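You operate a simulated robot arm through the tools that you are given. There is no shell and no other tool.

Carry out the task below with a simulated robot arm. There is one attempt and no reset: what you move stays moved.

JOB
Drain the oil cell, then refill it from bottle 1.
Fine: up to the red lines; shut the cell valve; dip tube back in its cup; spill nothing. Where these are worked on the way, their far stop is far enough and under half their travel is too little: cell valve.

It is judged by the outcome, as a careful person would: the job done as asked, and still so three seconds after it is handed in. It fails if anything else is knocked over, pushed out of place, dropped, spilled or broken.

ROBOT AND FRAMES
A 6-joint arm with a two-finger parallel gripper, fixed in place. Base frame: the origin is on the floor under the middle of its stand, x ahead of it, y to its left, z up; the work surface is at about z = 0.9. Units: m, degrees, N and s.
With the tool pointing down near the work surface it reaches from about 0.24 to 0.66 m from the base axis. Its first joint turns from -66.0 to 66.0 degrees. Payload 2.9 kg.
Tool frame: the origin (TCP) lies between the finger pads and is the grasp point; the fingertips stand 0.03 m ahead of it; z points along the fingers, y is the line along which they close. Largest opening 0.11 m; finger width 0.02, thickness 0.01; the body of the gripper, 0.048 by 0.112 m, starts 0.055 m behind the TCP.
Orientation is that of the tool frame in the base frame, as a unit quaternion [w, x, y, z]. With the fingers straight down and closing along the base's y, the tool's x points along the base's -x, its y along +y and its z along -z.

CONTROLS
- The arm moves only by the tool arm_command. Its argument "targets" is a list that holds one entry, the list of rows, each a list of 7 numbers: the shift along the base's x, y, z in units of 250 mm (1.0 is 250 mm), then the turn, a rotation vector about the base's x, y, z in units of 180 degrees (1.0 is 180 degrees), then the finger opening in m, from 0 to 0.11. In form: [[[dx, dy, dz, rx, ry, rz, fingers], ...]]. A call has 1 to 20 rows; each row is the pose to reach, as a shift and turn from the pose commanded when the call began. A call with a number of a shift or a turn outside -1 to 1 is refused whole. Rows are played at 5 a second. More than 0.05 m and 8.6 degrees between two rows, or a gripper value outside its range, and nothing of the call is played. Where a pose cannot be reached the arm comes as near as it can. A force on the tool above 40 N (or 10 N above the force at the start of the call, whichever is more), or a blocked arm, ends the call early, and 0.2 s more pass. Each finger travels about 0.108 m/s and halts on what it meets, pressing with about 28 N; the grip force reading is that of the motor and also rises with nothing between the fingers. The clock runs only during rows and for 0.2 s after the last one: add rows that repeat a pose to give the fingers time. The reply holds the time, the measured pose of the TCP, the force on the tool along the base axes, the opening and the grip force, in the units named above and with some noise, with the torque about the TCP (base axes, N m) and any sound that the robot's microphone picked up.
- Cameras (640 x 400 px; columns grow to the right, rows downward): "scene" is fixed at [0.069, 0.4246, 1.4194]; the picture's right is [-0.84, -0.54, 0.00], its down [-0.20, 0.31, -0.93] and it looks along [0.50, -0.79, -0.37] (base axes); focal length 314 px, centre (320, 200). "wrist" rides on the gripper at [0.072, 0.017, -0.103] in the tool frame; the picture's right is [-0.23, 0.97, 0.00], its down [-0.76, -0.18, -0.62] and it looks along [-0.61, -0.14, 0.78] (tool axes); focal length 222 px, centre (320, 200). There is no depth. A picture from a camera that has moved, and an enlarged one, comes with that camera's place and axes in the base frame and with its lens. The place of the scene camera against the robot may be out by one fixed shift of up to 0.025 m in any direction.
- camera(camera): a new picture of that camera. The clock stands still meanwhile.
- enlarge(camera, box): a new picture of the part [left, top, right, bottom] of that camera's present view, enlarged. The clock stands still meanwhile.
- close_job(): hands the job in; it is judged then, once.

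Places have to be worked out from the pictures, the camera data and where the tool is seen. Open the gripper and draw the arm clear of the work before you hand the job in, unless the task says otherwise.

The tools are called after "Call:" as a command line: name --argument value ..., lists and objects as JSON in quotes. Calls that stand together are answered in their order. arm_command: Moves the arm, as the interface text tells. Its arguments: {"type":"object","properties":{"targets":{"type":"array","items":{"type":"array","items":{"type":"array","items":{"type":"number"}}}}},"required":["targets"]} The other tools are called the same way: camera (camera) takes a picture; enlarge (camera, box) takes an enlarged picture of a part of a camera's view; close_job () hands the job in.

At the start:

```text
t: 0.0
ee_pos: [0.3838, -0.1155, 1.2808]
orientation: [0.0, 0.0, 1.0, 0.0]
wrist_force: [-0.3, 0.0, 0.8]
wrist_torque: [-0.03, 0.05, 0.01]
finger_gap: 0.1099
gripper_force: 0.1
```

scene: 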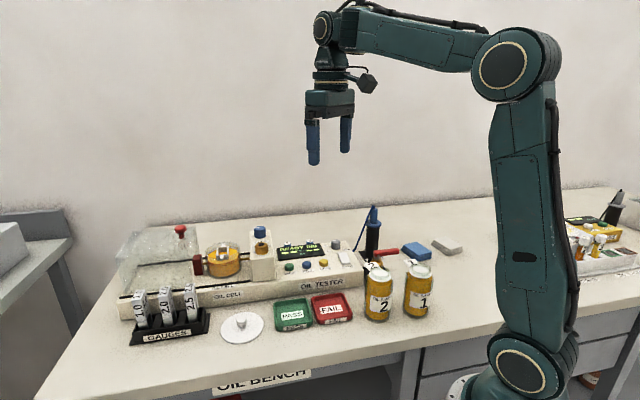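
wrist: 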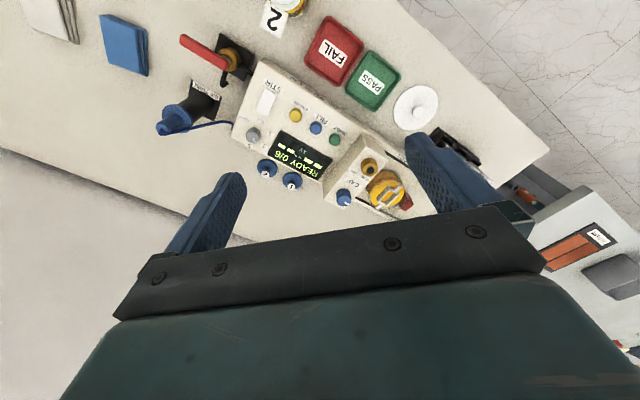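

I start by looking closely at the bench with both cameras to identify the cell, valve, dip tube, cup, buttons and bottles.

Call:
enlarge --camera "scene" --box '[110, 200, 290, 320]'

Call:
enlarge --camera "scene" --box '[260, 200, 470, 330]'

Call:
enlarge --camera "wrist" --box '[140, 20, 360, 200]'

Call:
enlarge --camera "wrist" --box '[300, 80, 480, 220]'

```text
3.33 times, centred on (200, 260) of scene
camera zoom: at [0.069, 0.4246, 1.4194], right [-0.84, -0.54, 0.0], down [-0.2, 0.31, -0.93], along [0.5, -0.79, -0.37], focal length 1047 px, centre (720, 0)
```

zoom: 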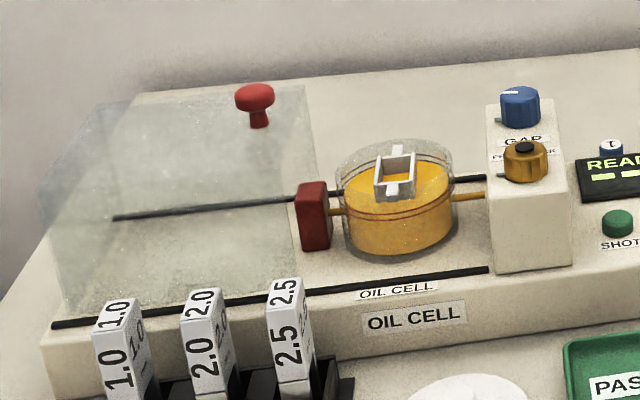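

```text
3.05 times, centred on (365, 265) of scene
camera zoom: at [0.069, 0.4246, 1.4194], right [-0.84, -0.54, 0.0], down [-0.2, 0.31, -0.93], along [0.5, -0.79, -0.37], focal length 957 px, centre (183, 2)
```

zoom: 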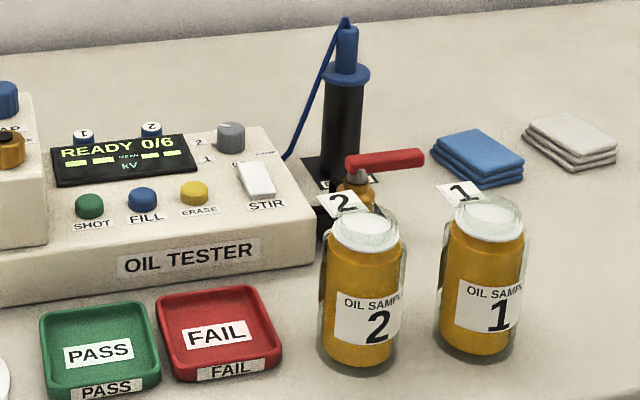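

```text
2.22 times, centred on (250, 110) of wrist
camera zoom: at [0.3112, -0.0981, 1.3841], right [0.23, 0.97, 0.0], down [0.76, -0.18, 0.62], along [0.61, -0.14, -0.78], focal length 494 px, centre (476, 400)
```

zoom: 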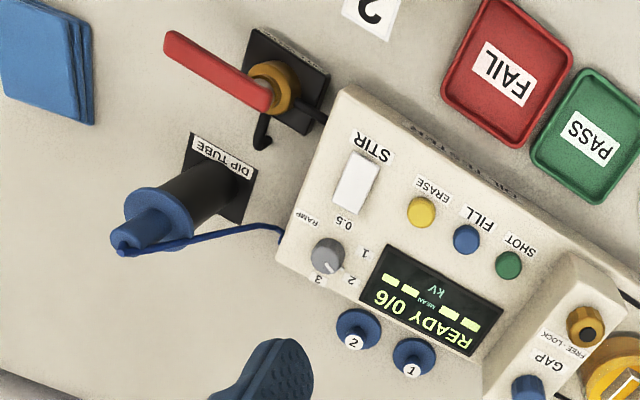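

```text
2.86 times, centred on (390, 150) of wrist
camera zoom: at [0.3112, -0.0981, 1.3841], right [0.23, 0.97, 0.0], down [0.76, -0.18, 0.62], along [0.61, -0.14, -0.78], focal length 635 px, centre (120, 343)
```

zoom: 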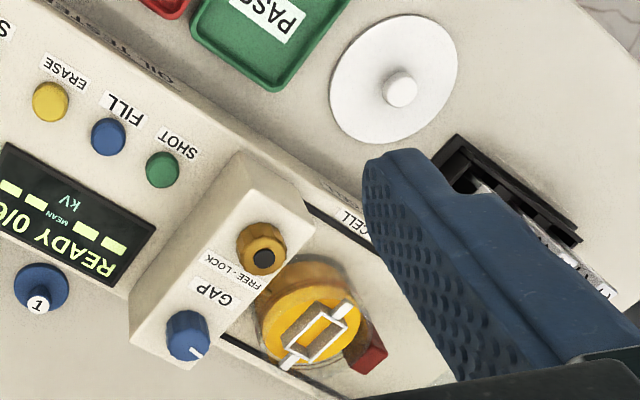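

I see a red-lever valve by the dip tube, a FILL button, the cell and two bottles. I need more detail, so I zoom in tighter on each.

Call:
enlarge --camera "scene" --box '[190, 220, 280, 290]'

Call:
enlarge --camera "scene" --box '[340, 195, 450, 275]'

Call:
enlarge --camera "scene" --box '[355, 250, 445, 325]'

Call:
enlarge --camera "wrist" --box '[180, 20, 300, 110]'

Call:
enlarge --camera "scene" --box '[540, 190, 640, 290]'

Call:
enlarge --camera "wrist" --box '[320, 130, 420, 220]'

```text
5.71 times, centred on (235, 255) of scene
camera zoom: at [0.069, 0.4246, 1.4194], right [-0.84, -0.54, 0.0], down [-0.2, 0.31, -0.93], along [0.5, -0.79, -0.37], focal length 1795 px, centre (806, -114)
```

zoom: 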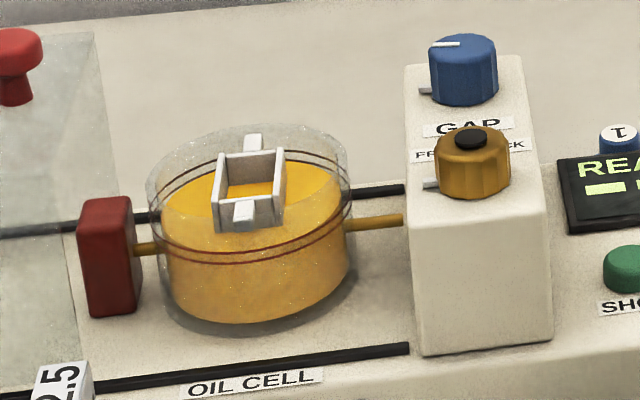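

```text
5.00 times, centred on (395, 235) of scene
camera zoom: at [0.069, 0.4246, 1.4194], right [-0.84, -0.54, 0.0], down [-0.2, 0.31, -0.93], along [0.5, -0.79, -0.37], focal length 1570 px, centre (-55, 25)
```

zoom: 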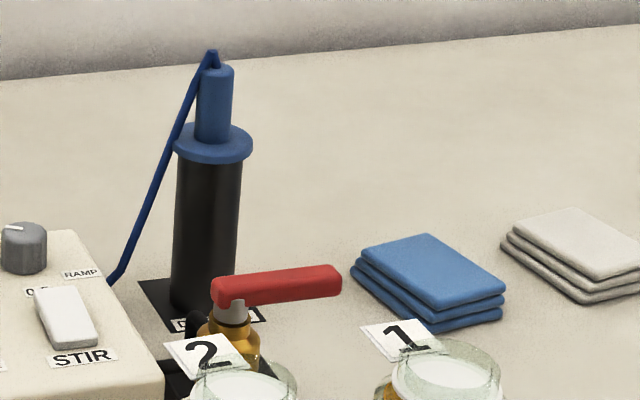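

```text
5.33 times, centred on (400, 288) of scene
camera zoom: at [0.069, 0.4246, 1.4194], right [-0.84, -0.54, 0.0], down [-0.2, 0.31, -0.93], along [0.5, -0.79, -0.37], focal length 1675 px, centre (-107, -267)
```

zoom: 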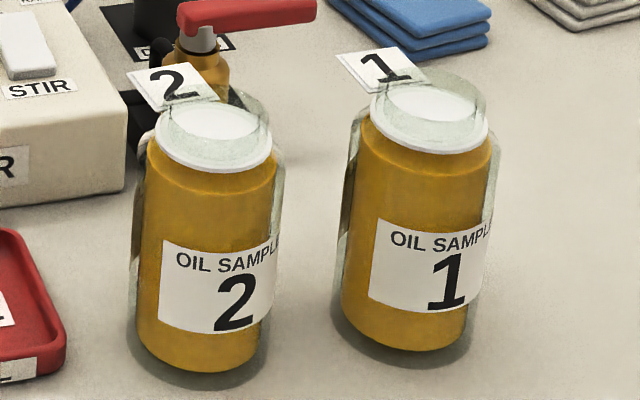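

```text
4.44 times, centred on (240, 65) of wrist
camera zoom: at [0.3112, -0.0981, 1.3841], right [0.23, 0.97, 0.0], down [0.76, -0.18, 0.62], along [0.61, -0.14, -0.78], focal length 987 px, centre (676, 800)
```

zoom: 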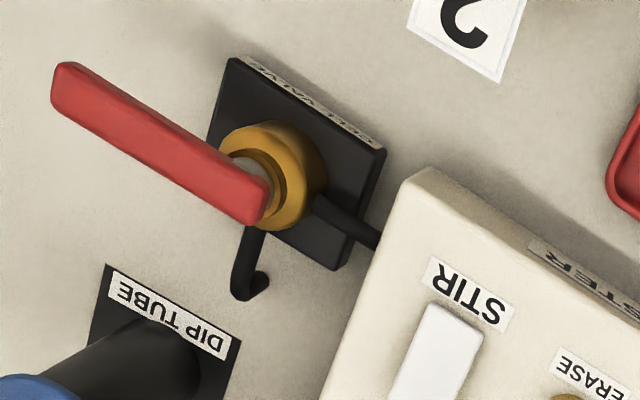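

```text
4.00 times, centred on (590, 240) of scene
camera zoom: at [0.069, 0.4246, 1.4194], right [-0.84, -0.54, 0.0], down [-0.2, 0.31, -0.93], along [0.5, -0.79, -0.37], focal length 1256 px, centre (-760, 40)
```

zoom: 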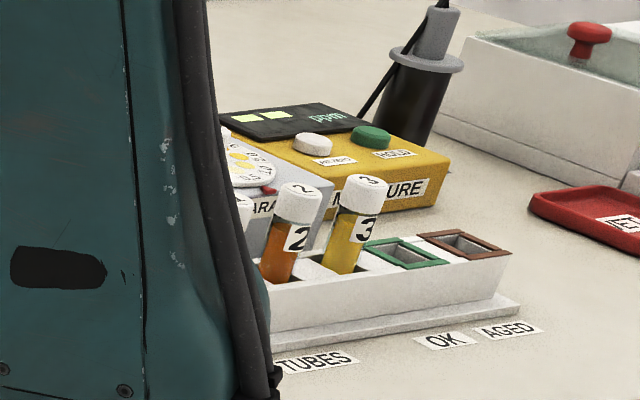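

```text
4.44 times, centred on (370, 175) of wrist
camera zoom: at [0.3112, -0.0981, 1.3841], right [0.23, 0.97, 0.0], down [0.76, -0.18, 0.62], along [0.61, -0.14, -0.78], focal length 987 px, centre (98, 311)
```

zoom: 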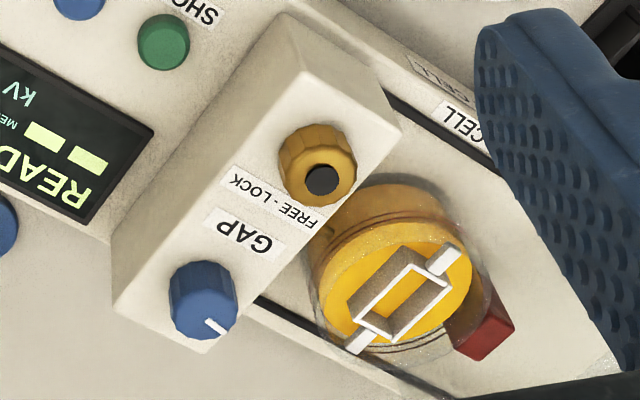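

The valve plate reads "CELL VALVE" (about x 0.33, y -0.26), the dip tube stands at about (0.37, -0.35), and the bottles at about (0.26, -0.13) and (0.20, -0.19). I move the wrist camera back and lower to see the valve, spout and bottle tops.

Call:
arm_command --targets '[[[-0.12, -0.09, -0.08, 0, 0, 0, 0.11], [-0.24, -0.18, -0.16, 0, 0, 0, 0.11], [-0.36, -0.27, -0.24, 0, 0, 0, 0.11], [-0.48, -0.36, -0.32, 0, 0, 0, 0.11], [-0.58, -0.44, -0.36, 0, 0, 0, 0.11], [-0.6, -0.48, -0.4, 0, 0, 0, 0.11], [-0.6, -0.48, -0.4, 0, 0, 0, 0.11]]]'

Call:
camera --camera "wrist"

Call:
camera --camera "scene"

```text
t: 1.6
ee_pos: [0.2347, -0.2345, 1.1814]
orientation: [0.0, 0.001, 1.0, 0.0]
wrist_force: [-0.2, 0.1, 0.4]
wrist_torque: [-0.02, -0.02, 0.02]
finger_gap: 0.1102
gripper_force: 0.1
```

```text
taken
camera wrist: at [0.1615, -0.2183, 1.2842], right [0.23, 0.97, 0.0], down [0.76, -0.18, 0.62], along [0.61, -0.14, -0.78], focal length 222 px, centre (320, 200)
```

wrist: 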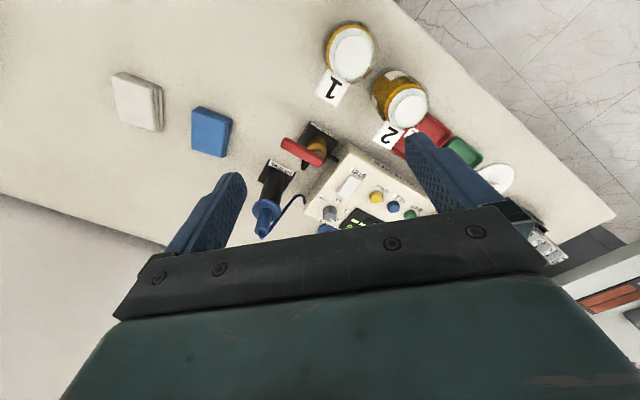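

```text
taken
```

scene: 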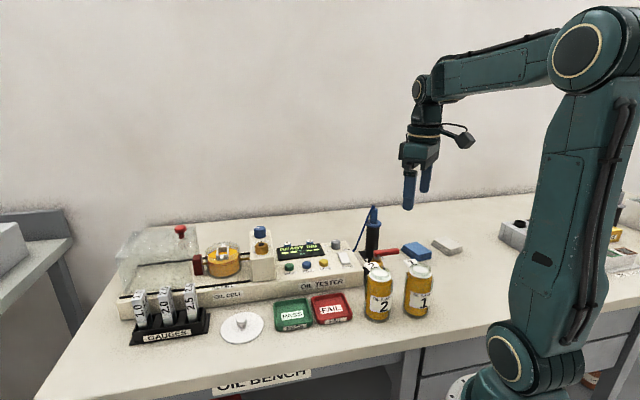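

The bottles and valve are in the wrist view now; I enlarge them to see whether the bottles are open and where the spout leads.

Call:
enlarge --camera "wrist" --box '[310, 10, 440, 140]'

Call:
enlarge --camera "wrist" --box '[240, 110, 350, 240]'

Call:
enlarge --camera "wrist" --box '[310, 140, 440, 240]'

```text
3.08 times, centred on (375, 75) of wrist
camera zoom: at [0.1615, -0.2183, 1.2842], right [0.23, 0.97, 0.0], down [0.76, -0.18, 0.62], along [0.61, -0.14, -0.78], focal length 684 px, centre (151, 585)
```

zoom: 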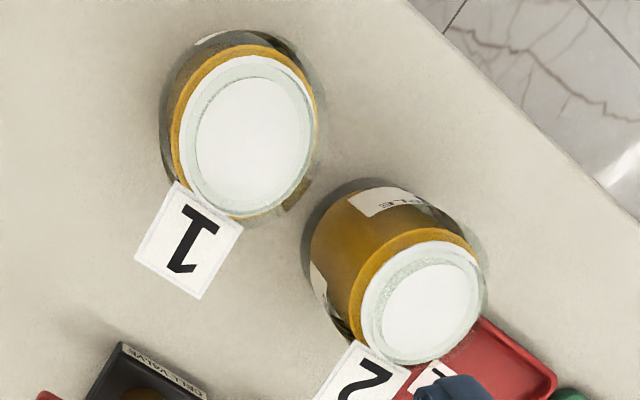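

```text
3.08 times, centred on (295, 175) of wrist
camera zoom: at [0.1615, -0.2183, 1.2842], right [0.23, 0.97, 0.0], down [0.76, -0.18, 0.62], along [0.61, -0.14, -0.78], focal length 684 px, centre (397, 277)
```

zoom: 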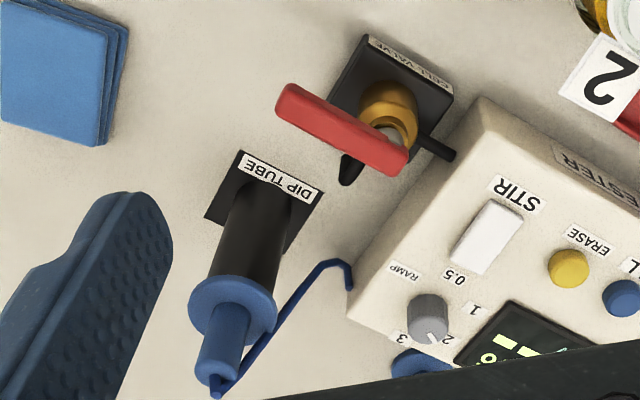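

```text
4.00 times, centred on (375, 190) of wrist
camera zoom: at [0.1615, -0.2183, 1.2842], right [0.23, 0.97, 0.0], down [0.76, -0.18, 0.62], along [0.61, -0.14, -0.78], focal length 888 px, centre (100, 240)
```

zoom: 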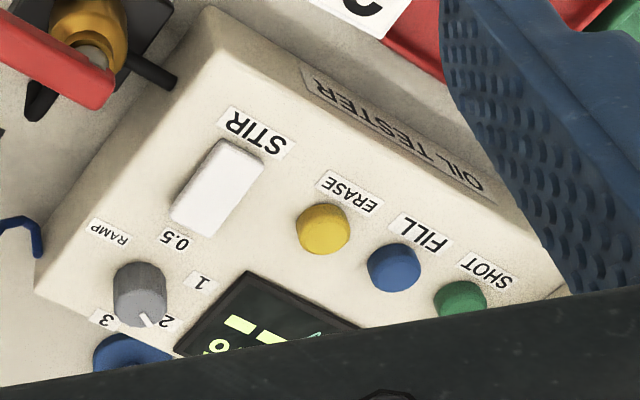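

Bottle 1's top is at about (0.194, -0.193, 1.027). I bring the camera closer over it to see whether the white disc is a cap or an open mouth.

Call:
arm_command --targets '[[[-0.09, 0.08, -0.14, 0, 0, 0, 0.11], [-0.18, 0.16, -0.28, 0, 0, 0, 0.11], [-0.18, 0.16, -0.28, 0, 0, 0, 0.11]]]'

Call:
camera --camera "wrist"

Call:
enlarge --camera "wrist" --box '[270, 60, 430, 190]'

Call:
enlarge --camera "scene" --box '[400, 250, 440, 290]'

```text
t: 2.4
ee_pos: [0.1909, -0.1954, 1.1105]
orientation: [0.0, 0.0, 1.0, 0.0]
wrist_force: [-0.3, -0.2, -0.3]
wrist_torque: [0.01, -0.03, -0.01]
finger_gap: 0.1098
gripper_force: 0.1
```

```text
taken
camera wrist: at [0.117, -0.1788, 1.2138], right [0.23, 0.97, 0.0], down [0.76, -0.18, 0.62], along [0.61, -0.14, -0.78], focal length 222 px, centre (320, 200)
```

wrist: 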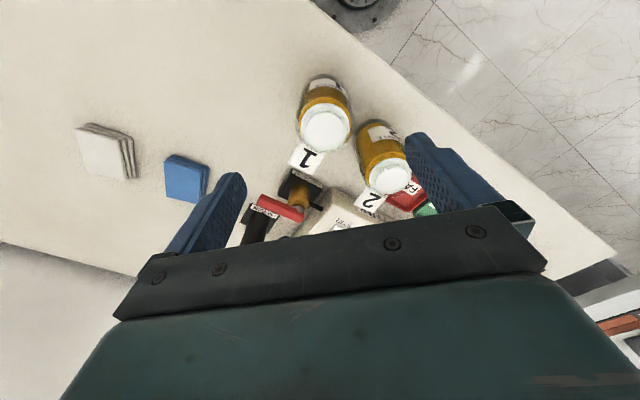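

```text
3.08 times, centred on (350, 125) of wrist
camera zoom: at [0.117, -0.1788, 1.2138], right [0.23, 0.97, 0.0], down [0.76, -0.18, 0.62], along [0.61, -0.14, -0.78], focal length 684 px, centre (228, 431)
```

zoom: 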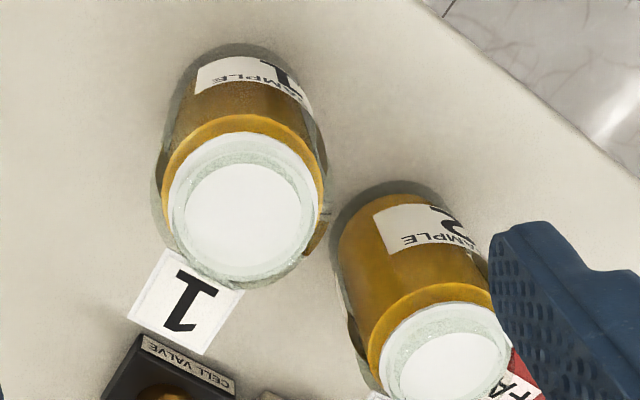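

```text
10.00 times, centred on (420, 270) of scene
camera zoom: at [0.069, 0.4247, 1.4194], right [-0.84, -0.54, 0.0], down [-0.2, 0.31, -0.93], along [0.5, -0.79, -0.37], focal length 3141 px, centre (-680, -500)
```

zoom: 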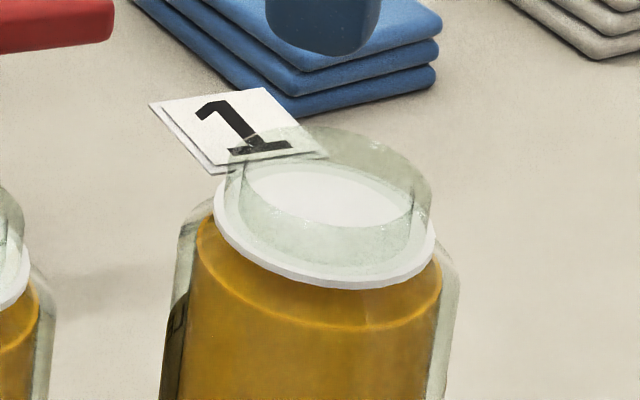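

The bottles have a glass neck over a white disc; I'll check that with the tube later. Next I move over the cell valve at about 0.25 m for a close look at the lever and spout.

Call:
arm_command --targets '[[[0.15, -0.08, 0.0, 0, 0, 0, 0.11], [0.3, -0.16, 0.0, 0, 0, 0, 0.11], [0.456, -0.24, -0.02, 0, 0, 0, 0.11], [0.456, -0.24, -0.04, 0, 0, 0, 0.11]]]'

Call:
camera --camera "wrist"

Call:
enlarge --camera "wrist" --box '[220, 60, 400, 210]'

```text
t: 3.4
ee_pos: [0.304, -0.2547, 1.0999]
orientation: [0.001, 0.0, 1.0, 0.001]
wrist_force: [-0.4, -0.1, -0.7]
wrist_torque: [0.01, 0.03, 0.0]
finger_gap: 0.1098
gripper_force: 0.0
```

```text
taken
camera wrist: at [0.2303, -0.2387, 1.2027], right [0.23, 0.97, 0.0], down [0.76, -0.18, 0.62], along [0.61, -0.14, -0.78], focal length 222 px, centre (320, 200)
```

wrist: 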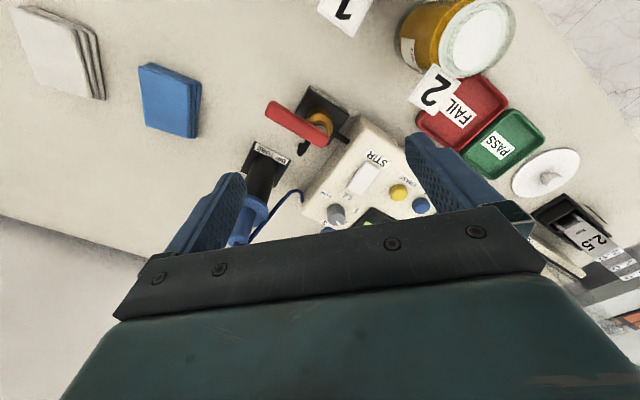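

```text
2.67 times, centred on (310, 135) of wrist
camera zoom: at [0.2303, -0.2387, 1.2027], right [0.23, 0.97, 0.0], down [0.76, -0.18, 0.62], along [0.61, -0.14, -0.78], focal length 592 px, centre (347, 373)
```

zoom: 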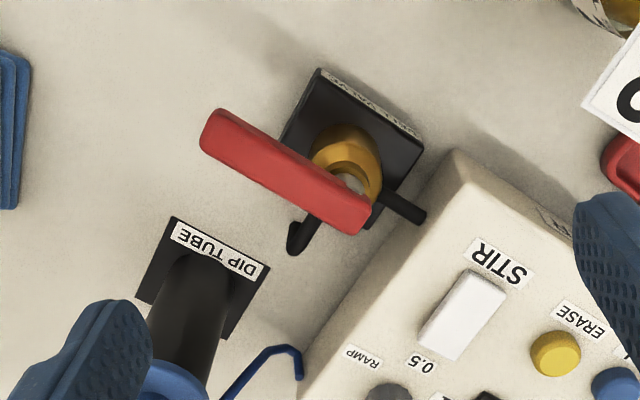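

The lever points away from the tester pipe, with a black outlet pipe under it. I enlarge the outlet to see where it ends.

Call:
enlarge --camera "wrist" --box '[270, 80, 360, 170]'

Call:
enlarge --camera "wrist" --box '[220, 130, 320, 230]'

```text
4.44 times, centred on (315, 125) of wrist
camera zoom: at [0.2303, -0.2387, 1.2027], right [0.23, 0.97, 0.0], down [0.76, -0.18, 0.62], along [0.61, -0.14, -0.78], focal length 987 px, centre (342, 533)
```

zoom: 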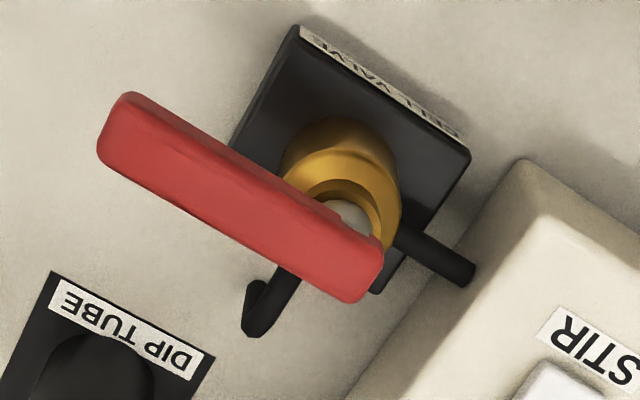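

```text
4.00 times, centred on (270, 180) of wrist
camera zoom: at [0.2303, -0.2387, 1.2027], right [0.23, 0.97, 0.0], down [0.76, -0.18, 0.62], along [0.61, -0.14, -0.78], focal length 888 px, centre (520, 280)
```

zoom: 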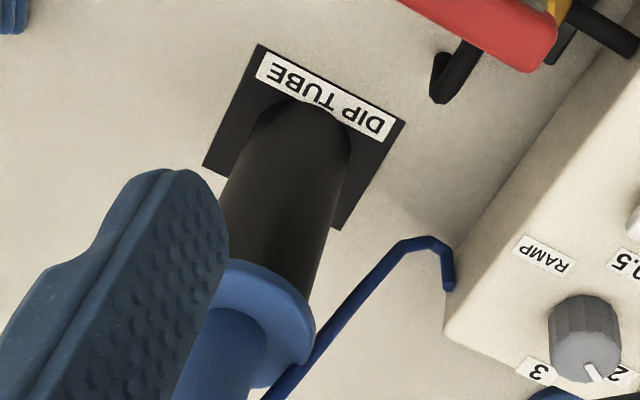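

The outlet pipe bends down into the bench, so draining goes there. I judge the lever axis at about (0.319, -0.260), the lever at z ~0.98 pointing along (-0.72, -0.70). I turn the tool about 44 degrees to straddle the lever loosely from above.

Call:
arm_command --targets '[[[-0.01, -0.022, 0, 0, 0, 0.041, 0.09], [-0.02, -0.045, 0, 0, 0, 0.082, 0.08], [-0.03, -0.067, 0, 0, 0, 0.123, 0.07], [-0.04, -0.09, 0, 0, 0, 0.164, 0.06], [-0.05, -0.112, 0, 0, 0, 0.205, 0.05], [-0.055, -0.134, 0, 0, 0, 0.246, 0.05], [-0.055, -0.134, 0, 0, 0, 0.246, 0.05]]]'

Call:
camera --camera "wrist"

Call:
camera --camera "scene"

```text
t: 5.0
ee_pos: [0.2903, -0.2889, 1.1014]
orientation: [0.0, -0.377, 0.926, 0.0]
wrist_force: [0.0, 0.8, 0.4]
wrist_torque: [0.0, -0.01, 0.01]
finger_gap: 0.0503
gripper_force: 0.1
```

```text
taken
camera wrist: at [0.2252, -0.3275, 1.2045], right [-0.52, 0.85, 0.0], down [0.67, 0.41, 0.62], along [0.53, 0.32, -0.78], focal length 222 px, centre (320, 200)
```

wrist: 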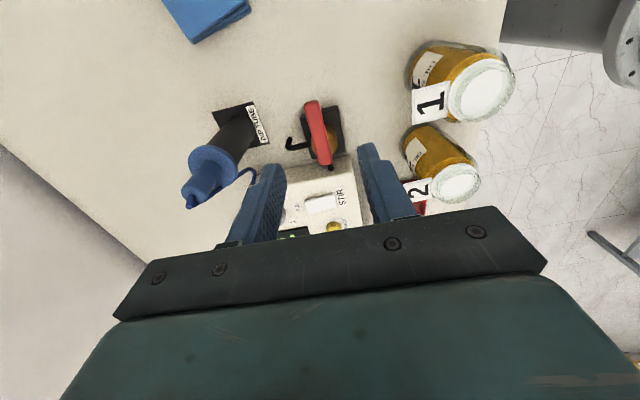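

```text
taken
```

scene: 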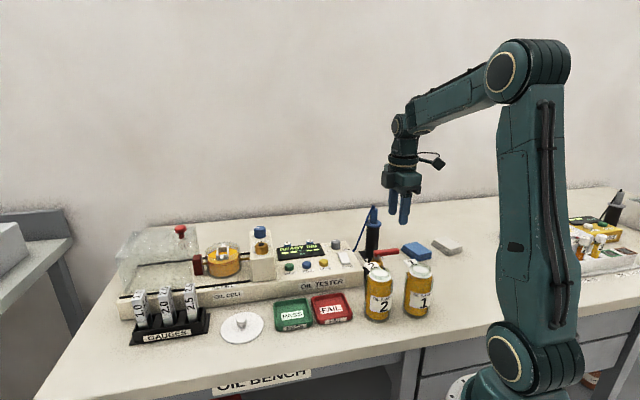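

This gives a second viewpoint of the valve and dip tube; I enlarge both to refine their positions.

Call:
enlarge --camera "wrist" --box '[260, 80, 380, 180]'

Call:
enlarge --camera "wrist" --box '[170, 90, 290, 220]'

Call:
enlarge --camera "wrist" --box '[390, 30, 530, 220]'

```text
4.00 times, centred on (320, 130) of wrist
camera zoom: at [0.2252, -0.3275, 1.2045], right [-0.52, 0.85, 0.0], down [0.67, 0.41, 0.62], along [0.53, 0.32, -0.78], focal length 888 px, centre (320, 480)
```

zoom: 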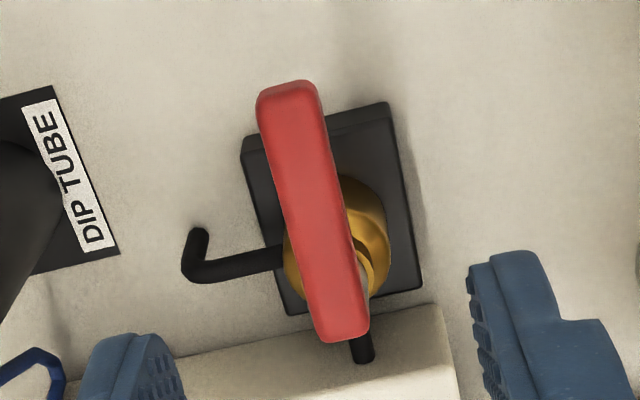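

```text
3.08 times, centred on (230, 155) of wrist
camera zoom: at [0.2252, -0.3275, 1.2045], right [-0.52, 0.85, 0.0], down [0.67, 0.41, 0.62], along [0.53, 0.32, -0.78], focal length 684 px, centre (597, 338)
```

zoom: 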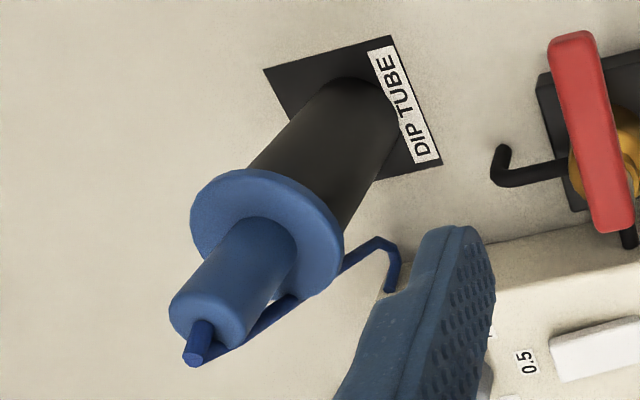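

```text
2.11 times, centred on (460, 125) of wrist
camera zoom: at [0.2252, -0.3275, 1.2045], right [-0.52, 0.85, 0.0], down [0.67, 0.41, 0.62], along [0.53, 0.32, -0.78], focal length 468 px, centre (25, 358)
```

zoom: 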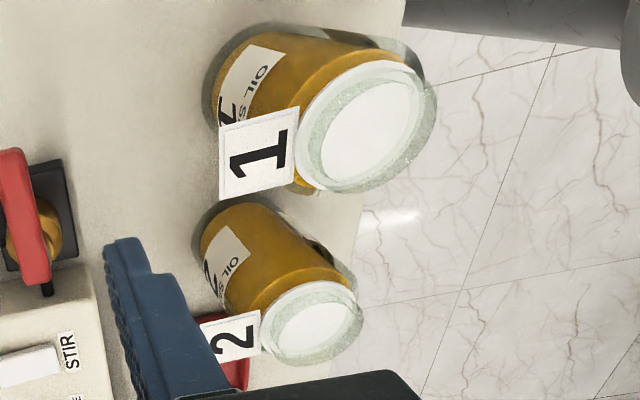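

Lever far end is at about (0.281, -0.302), near end (0.327, -0.257), and the TCP is centred on it. I descend so the fingertips pass below the lever's top on both sides.

Call:
arm_command --targets '[[[0, 0, -0.13, 0, 0, 0, 0.05], [0, 0, -0.26, 0, 0, 0, 0.05], [0, 0, -0.36, 0, 0, 0, 0.05], [0, 0, -0.44, 0, 0, 0, 0.05], [0, 0, -0.44, 0, 0, 0, 0.05]]]'

Call:
camera --camera "wrist"

Call:
enlarge --camera "scene" --box '[340, 180, 460, 280]'

```text
t: 6.2
ee_pos: [0.2898, -0.2899, 0.9901]
orientation: [0.0, -0.377, 0.926, 0.0]
wrist_force: [-0.6, 0.2, 0.5]
wrist_torque: [0.04, -0.02, 0.02]
finger_gap: 0.0499
gripper_force: 0.0
```

```text
taken
camera wrist: at [0.2255, -0.3281, 1.0936], right [-0.52, 0.86, 0.0], down [0.67, 0.4, 0.62], along [0.53, 0.32, -0.78], focal length 222 px, centre (320, 200)
```

wrist: 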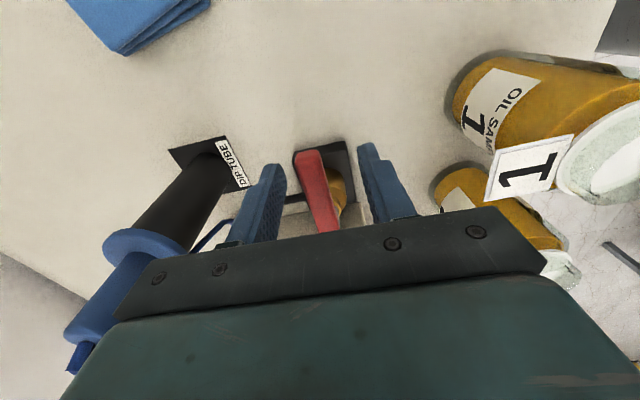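

```text
4.00 times, centred on (400, 230) of scene
camera zoom: at [0.069, 0.4246, 1.4194], right [-0.84, -0.54, 0.0], down [-0.2, 0.31, -0.93], along [0.5, -0.79, -0.37], focal length 1256 px, centre (0, 80)
```

zoom: 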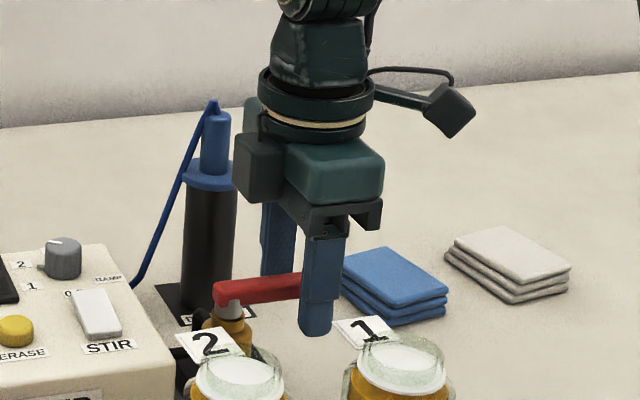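

The fingers straddle the lever with clearance. I narrow the opening to 0.03 and push gently toward the front (-x,+y) side in small steps, watching the force to find which way the lever turns.

Call:
arm_command --targets '[[[0, 0, 0, 0, 0, 0, 0.03], [0, 0, 0, 0, 0, 0, 0.03], [-0.014, 0.0143, 0, 0, 0, 0, 0.03], [-0.028, 0.0286, 0, 0, 0, 0, 0.03], [-0.036, 0.0367, 0, 0, 0, 0, 0.03], [-0.045, 0.046, 0, 0, 0, 0, 0.03]]]'

Call:
camera --camera "wrist"

```text
t: 7.6
ee_pos: [0.2786, -0.277, 0.9933]
orientation: [0.0, -0.377, 0.926, -0.001]
wrist_force: [0.3, -1.0, 0.4]
wrist_torque: [-0.03, 0.0, 0.01]
finger_gap: 0.0306
gripper_force: 0.2
```

```text
taken
camera wrist: at [0.2137, -0.3155, 1.0943], right [-0.52, 0.86, 0.0], down [0.67, 0.4, 0.62], along [0.53, 0.32, -0.78], focal length 222 px, centre (320, 200)
```

wrist: 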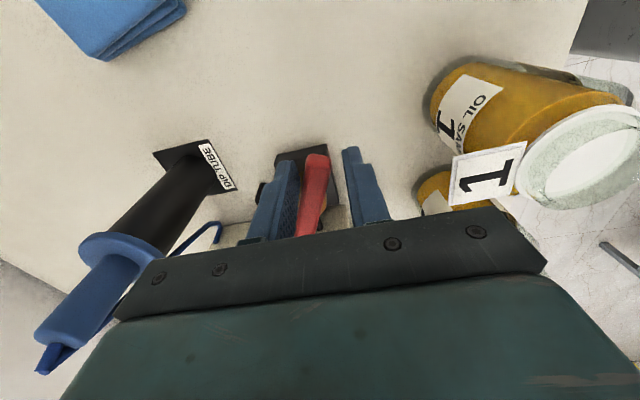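

The lever swung toward the front with only about 1 N, so that is the opening direction. I follow its arc around (0.322, -0.261) with the tool turning, aiming for the far stop.

Call:
arm_command --targets '[[[-0.001, 0.018, 0, 0, 0, -0.021, 0.034], [-0.004, 0.034, 0, 0, 0, -0.042, 0.034], [-0.006, 0.05, 0, 0, 0, -0.063, 0.034], [-0.007, 0.066, 0, 0, 0, -0.084, 0.034], [-0.006, 0.082, 0, 0, 0, -0.105, 0.034], [-0.004, 0.098, 0, 0, 0, -0.126, 0.034], [-0.001, 0.114, 0, 0, 0, -0.147, 0.034], [0.004, 0.129, 0, 0, 0, -0.168, 0.034], [0.01, 0.144, 0, 0, 0, -0.189, 0.034], [0.018, 0.158, 0, 0, 0, -0.21, 0.034]]]'

Call:
camera --camera "wrist"

Call:
enlarge --camera "scene" --box '[340, 180, 460, 280]'

Call:
enlarge --camera "scene" --box '[190, 220, 280, 290]'

```text
t: 9.8
ee_pos: [0.2839, -0.2384, 0.9901]
orientation: [0.001, -0.055, 0.998, 0.001]
wrist_force: [-1.1, -2.0, 0.2]
wrist_torque: [-0.04, 0.01, -0.03]
finger_gap: 0.0347
gripper_force: 0.4
```

```text
taken
camera wrist: at [0.2086, -0.2293, 1.0938], right [0.12, 0.99, 0.0], down [0.78, -0.09, 0.62], along [0.62, -0.07, -0.78], focal length 222 px, centre (320, 200)
```

wrist: 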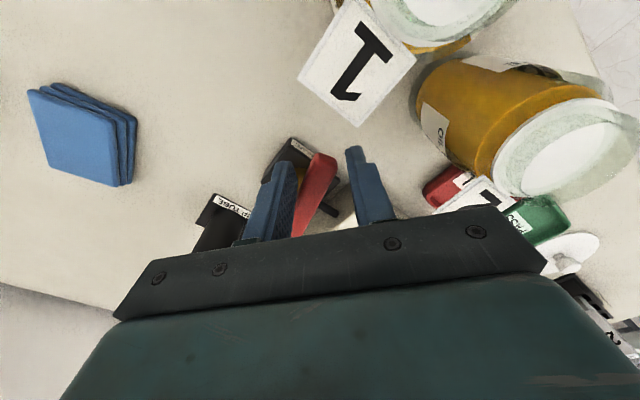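

```text
4.00 times, centred on (400, 230) of scene
camera zoom: at [0.0689, 0.4246, 1.4194], right [-0.84, -0.54, 0.0], down [-0.2, 0.31, -0.93], along [0.5, -0.79, -0.37], focal length 1256 px, centre (0, 80)
```

zoom: 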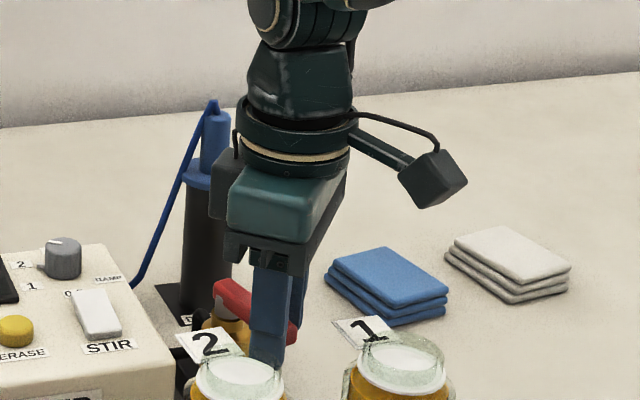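

```text
5.71 times, centred on (235, 255) of scene
camera zoom: at [0.0689, 0.4246, 1.4194], right [-0.84, -0.54, 0.0], down [-0.2, 0.31, -0.93], along [0.5, -0.79, -0.37], focal length 1795 px, centre (806, -114)
```

zoom: 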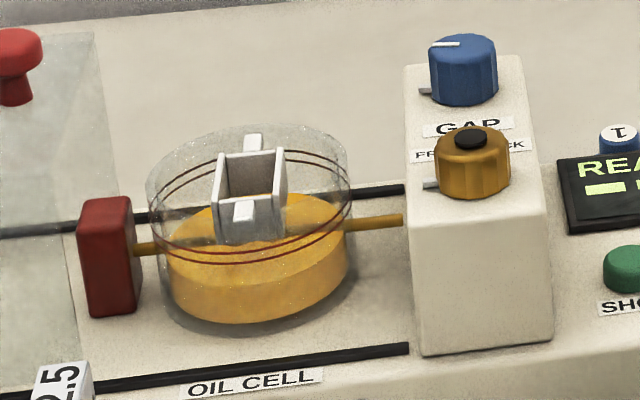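

The oil level is already dropping and the lever is about halfway. I continue the arc to the far stop.

Call:
arm_command --targets '[[[0.008, 0.014, 0, 0, 0, -0.021, 0.036], [0.018, 0.026, 0, 0, 0, -0.042, 0.036], [0.029, 0.038, 0, 0, 0, -0.063, 0.036], [0.04, 0.049, 0, 0, 0, -0.084, 0.036], [0.053, 0.059, 0, 0, 0, -0.105, 0.036], [0.067, 0.067, 0, 0, 0, -0.126, 0.036]]]'

Call:
camera --camera "wrist"

Call:
enlarge --camera "scene" --box '[190, 220, 280, 290]'

```text
t: 11.2
ee_pos: [0.2975, -0.2229, 0.991]
orientation: [-0.003, 0.146, 0.989, -0.001]
wrist_force: [-25.7, -13.0, 4.3]
wrist_torque: [-0.17, 0.23, -0.67]
finger_gap: 0.0459
gripper_force: 9.8
```

```text
taken
camera wrist: at [0.2319, -0.185, 1.0943], right [0.5, 0.87, 0.0], down [0.68, -0.39, 0.62], along [0.54, -0.31, -0.79], focal length 222 px, centre (320, 200)
```

wrist: 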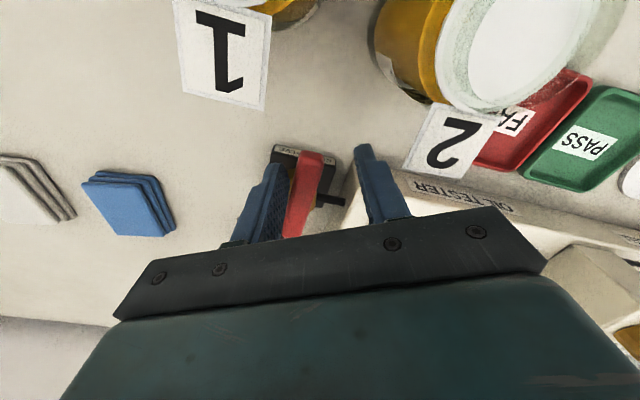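

```text
5.71 times, centred on (235, 255) of scene
camera zoom: at [0.0682, 0.4243, 1.4195], right [-0.84, -0.54, 0.0], down [-0.2, 0.31, -0.93], along [0.5, -0.79, -0.37], focal length 1795 px, centre (806, -114)
```

zoom: 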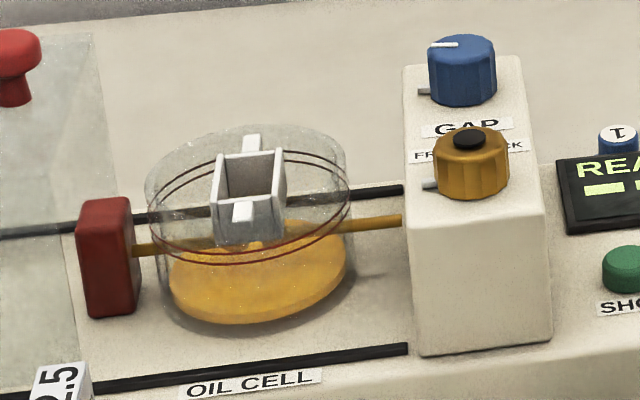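

The reading rose to about 29 N, so the lever is at its far stop, and the cell is nearly empty. I back off a little to relieve the force and let it drain.

Call:
arm_command --targets '[[[-0.014, -0.01, 0, 0, 0, 0.021, 0.04], [-0.027, -0.02, 0, 0, 0, 0.042, 0.04], [-0.027, -0.02, 0, 0, 0, 0.042, 0.04], [-0.027, -0.02, 0, 0, 0, 0.042, 0.04], [-0.027, -0.02, 0, 0, 0, 0.042, 0.04], [-0.027, -0.02, 0, 0, 0, 0.042, 0.04], [-0.027, -0.02, 0, 0, 0, 0.042, 0.04], [-0.027, -0.02, 0, 0, 0, 0.042, 0.04], [-0.027, -0.02, 0, 0, 0, 0.042, 0.04], [-0.027, -0.02, 0, 0, 0, 0.042, 0.04], [-0.027, -0.02, 0, 0, 0, 0.042, 0.04], [-0.027, -0.02, 0, 0, 0, 0.042, 0.04]]]'

Call:
camera --camera "wrist"

Call:
enlarge --camera "scene" --box '[190, 220, 280, 290]'

```text
t: 13.8
ee_pos: [0.2933, -0.2246, 0.9908]
orientation: [0.0, 0.075, 0.997, -0.001]
wrist_force: [-2.7, -5.1, 0.7]
wrist_torque: [-0.07, 0.05, -0.13]
finger_gap: 0.0422
gripper_force: 2.4
```

```text
taken
camera wrist: at [0.2228, -0.1976, 1.0949], right [0.37, 0.93, 0.0], down [0.73, -0.29, 0.62], along [0.58, -0.23, -0.78], focal length 222 px, centre (320, 200)
```

wrist: 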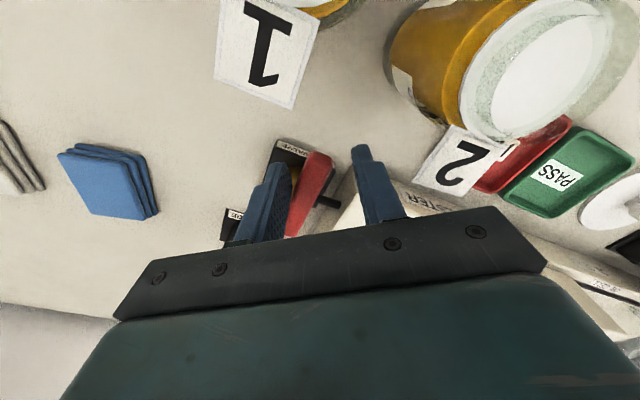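

```text
5.71 times, centred on (235, 255) of scene
camera zoom: at [0.0689, 0.4245, 1.4194], right [-0.84, -0.54, 0.0], down [-0.2, 0.31, -0.93], along [0.5, -0.79, -0.37], focal length 1795 px, centre (806, -114)
```

zoom: 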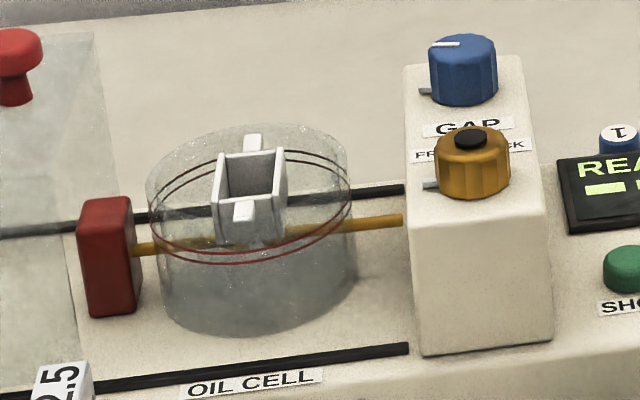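

The cell is empty. Now I sweep the lever back along its arc with the other finger to shut the valve, pressing to its original stop.

Call:
arm_command --targets '[[[-0.011, -0.014, 0, 0, 0, 0.0147, 0.04], [-0.022, -0.027, 0, 0, 0, 0.0294, 0.04], [-0.032, -0.041, 0, 0, 0, 0.0441, 0.04], [-0.041, -0.056, 0, 0, 0, 0.0588, 0.04], [-0.048, -0.072, 0, 0, 0, 0.0735, 0.04], [-0.054, -0.089, 0, 0, 0, 0.0882, 0.04], [-0.058, -0.106, 0, 0, 0, 0.1029, 0.04], [-0.06, -0.124, 0, 0, 0, 0.1176, 0.04], [-0.061, -0.141, 0, 0, 0, 0.1323, 0.04], [-0.06, -0.159, 0, 0, 0, 0.147, 0.04], [-0.057, -0.176, 0, 0, 0, 0.1617, 0.04], [-0.053, -0.193, 0, 0, 0, 0.1764, 0.038], [-0.047, -0.21, 0, 0, 0, 0.1911, 0.036], [-0.039, -0.226, 0, 0, 0, 0.2058, 0.034], [-0.03, -0.24, 0, 0, 0, 0.2205, 0.034], [-0.019, -0.254, 0, 0, 0, 0.2352, 0.034], [-0.007, -0.268, 0, 0, 0, 0.2499, 0.034], [0.006, -0.279, 0, 0, 0, 0.2646, 0.034], [0.02, -0.29, 0, 0, 0, 0.2793, 0.034], [0.036, -0.298, 0, 0, 0, 0.294, 0.034]]]'

Call:
camera --camera "wrist"

Call:
enlarge --camera "scene" --box '[340, 180, 460, 280]'

```text
t: 18.0
ee_pos: [0.3026, -0.3003, 0.9903]
orientation: [0.0, -0.377, 0.926, 0.0]
wrist_force: [-5.5, 3.2, 1.0]
wrist_torque: [0.04, 0.06, 0.12]
finger_gap: 0.0375
gripper_force: 3.4
```

```text
taken
camera wrist: at [0.2373, -0.3387, 1.0936], right [-0.52, 0.86, 0.0], down [0.67, 0.4, 0.62], along [0.53, 0.32, -0.78], focal length 222 px, centre (320, 200)
```

wrist: 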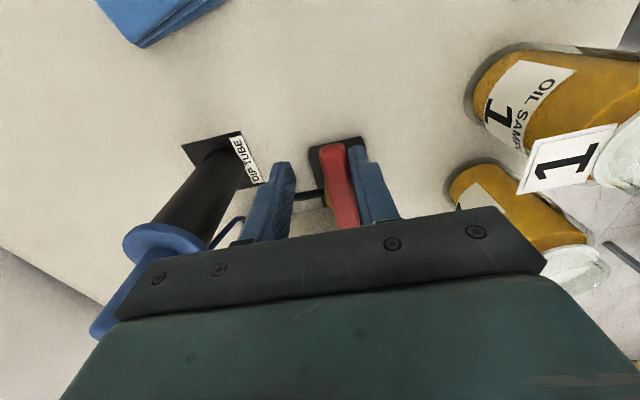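

```text
4.00 times, centred on (400, 230) of scene
camera zoom: at [0.0688, 0.4247, 1.4194], right [-0.84, -0.54, 0.0], down [-0.2, 0.31, -0.93], along [0.5, -0.79, -0.37], focal length 1256 px, centre (0, 80)
```

zoom: 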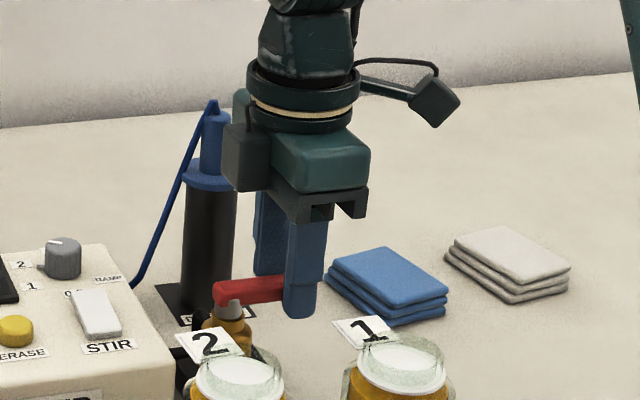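

The lever is back at its start direction with about 6 N of resistance. I press 5 mm further to confirm the stop, then centre the fingers again.

Call:
arm_command --targets '[[[0.007, -0.0072, 0, 0, 0, 0, 0.034], [0.014, -0.0143, 0, 0, 0, 0, 0.034], [0.014, -0.0143, 0, 0, 0, 0, 0.034]]]'

Call:
enlarge --camera "wrist" --box '[260, 110, 400, 240]'

```text
t: 18.8
ee_pos: [0.305, -0.3026, 0.9904]
orientation: [-0.001, -0.377, 0.926, 0.002]
wrist_force: [-18.5, 11.3, 2.0]
wrist_torque: [0.08, 0.21, 0.31]
finger_gap: 0.0445
gripper_force: 10.7
```

```text
3.08 times, centred on (330, 175) of wrist
camera zoom: at [0.2402, -0.3417, 1.0936], right [-0.52, 0.86, 0.01], down [0.67, 0.4, 0.62], along [0.53, 0.33, -0.78], focal length 684 px, centre (289, 277)
```

zoom: 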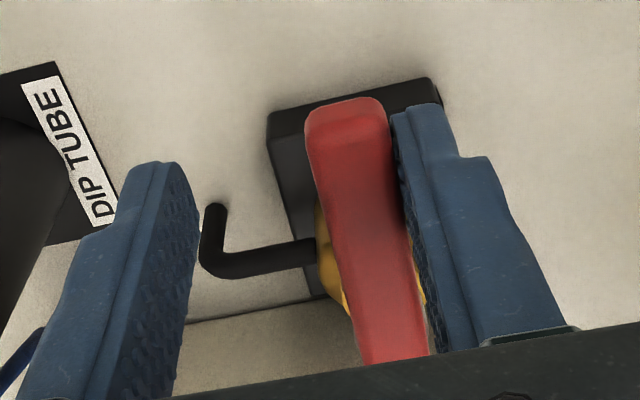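

The force climbed to about 21 N, so the valve is firmly shut at its stop. I centre the fingers off the lever, open them and rise clear, then look at the dip tube.

Call:
arm_command --targets '[[[-0.02, 0.02, 0, 0, 0, 0, 0.05], [-0.039, 0.04, 0, 0, 0, 0, 0.06], [-0.039, 0.04, 0, 0, 0, 0, 0.06], [-0.039, 0.04, 0.12, 0, 0, 0, 0.06], [-0.039, 0.04, 0.28, 0, 0, 0, 0.06], [-0.039, 0.04, 0.44, 0, 0, 0, 0.06], [-0.039, 0.04, 0.56, 0, 0, 0, 0.06], [-0.039, 0.04, 0.56, 0, 0, 0, 0.06]]]'

Call:
enlarge --camera "wrist" --box '[150, 70, 370, 210]'

Call:
enlarge --camera "scene" --box '[340, 195, 430, 275]'

Call:
enlarge --camera "scene" --box '[190, 220, 280, 290]'

```text
t: 20.6
ee_pos: [0.2962, -0.2954, 1.1316]
orientation: [0.0, -0.377, 0.926, 0.0]
wrist_force: [-0.5, 0.3, 0.5]
wrist_torque: [-0.03, -0.01, -0.03]
finger_gap: 0.06
gripper_force: 0.1
```

```text
2.86 times, centred on (260, 140) of wrist
camera zoom: at [0.2314, -0.334, 1.2356], right [-0.52, 0.86, 0.0], down [0.67, 0.4, 0.62], along [0.53, 0.32, -0.78], focal length 635 px, centre (491, 371)
```

zoom: 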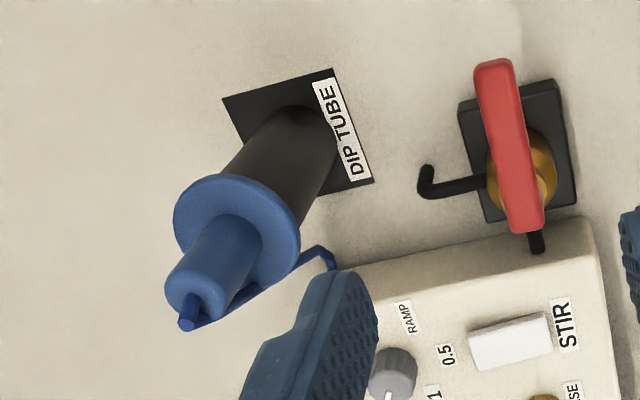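

```text
5.00 times, centred on (385, 235) of scene
camera zoom: at [0.069, 0.4246, 1.4194], right [-0.84, -0.54, 0.0], down [-0.2, 0.31, -0.93], along [0.5, -0.79, -0.37], focal length 1570 px, centre (-5, 25)
```

zoom: 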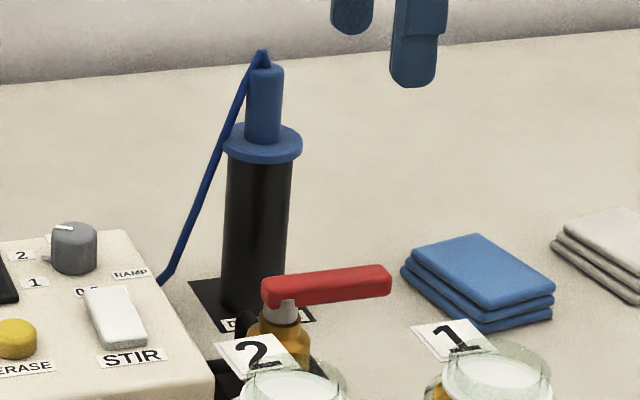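

```text
5.71 times, centred on (235, 255) of scene
camera zoom: at [0.069, 0.4246, 1.4194], right [-0.84, -0.54, 0.0], down [-0.2, 0.31, -0.93], along [0.5, -0.79, -0.37], focal length 1795 px, centre (806, -114)
```

zoom: 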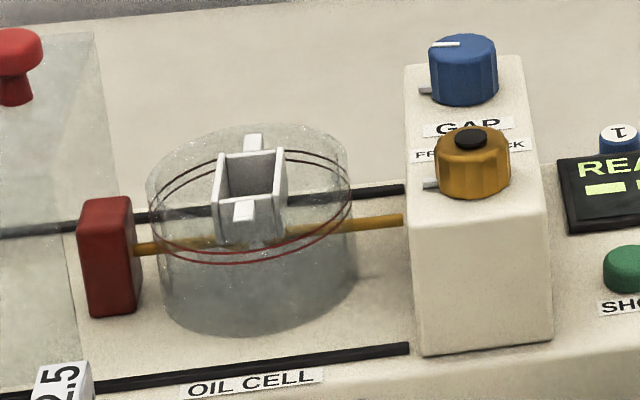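

Lever is back in its closed direction and the cell stays empty. I place the dip tube axis at about (0.381, -0.361), flange z~1.006, handle top z~1.052. I move above it with the fingers on the sides away from the hose.

Call:
arm_command --targets '[[[0.1, -0.08, 0, 0, 0, 0, 0.06], [0.2, -0.155, 0, 0, 0, 0, 0.06], [0.3, -0.23, 0, 0, 0, 0, 0.06], [0.344, -0.266, 0, 0, 0, 0, 0.06], [0.344, -0.266, 0, 0, 0, 0, 0.06]]]'

Call:
camera --camera "wrist"

Call:
enlarge --camera "scene" --box '[330, 170, 430, 250]'

```text
t: 21.8
ee_pos: [0.3824, -0.3617, 1.1319]
orientation: [0.0, -0.376, 0.926, 0.001]
wrist_force: [0.7, -0.5, -0.1]
wrist_torque: [0.0, 0.04, 0.03]
finger_gap: 0.0603
gripper_force: 0.1
```

```text
taken
camera wrist: at [0.3175, -0.4003, 1.2348], right [-0.52, 0.86, 0.0], down [0.67, 0.4, 0.62], along [0.53, 0.32, -0.78], focal length 222 px, centre (320, 200)
```

wrist: 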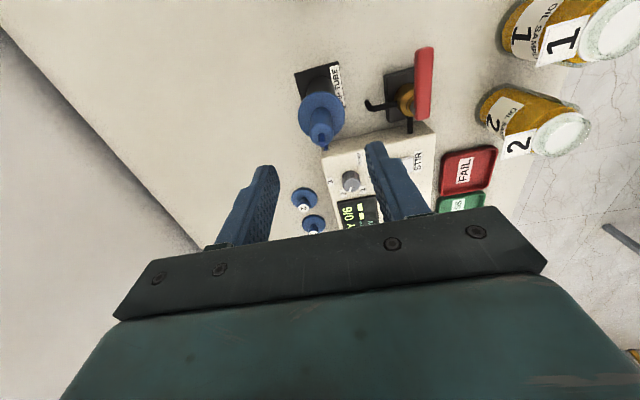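

```text
5.00 times, centred on (380, 210) of scene
camera zoom: at [0.069, 0.4246, 1.4194], right [-0.84, -0.54, 0.0], down [-0.2, 0.31, -0.93], along [0.5, -0.79, -0.37], focal length 1570 px, centre (20, 150)
```

zoom: 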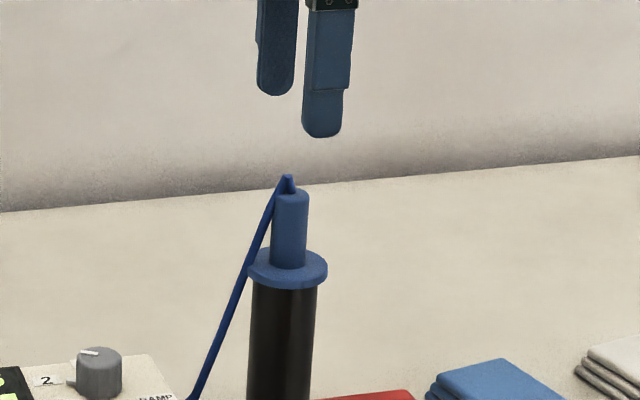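

The tube appears right under the TCP; I enlarge to check the alignment before descending.

Call:
enlarge --camera "wrist" --box '[270, 50, 380, 160]'

```text
3.64 times, centred on (325, 105) of wrist
camera zoom: at [0.3175, -0.4003, 1.2348], right [-0.52, 0.86, 0.0], down [0.67, 0.4, 0.62], along [0.53, 0.32, -0.78], focal length 808 px, centre (302, 546)
```

zoom: 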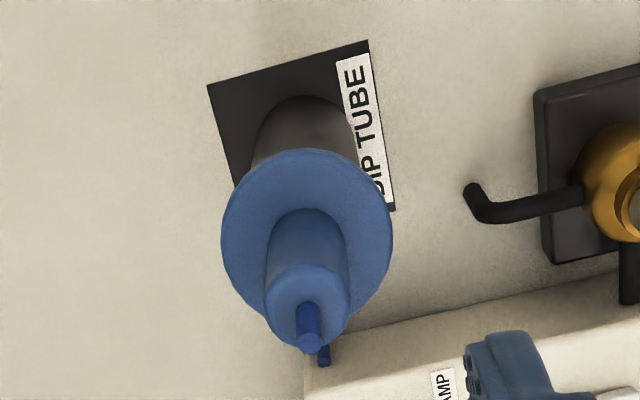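

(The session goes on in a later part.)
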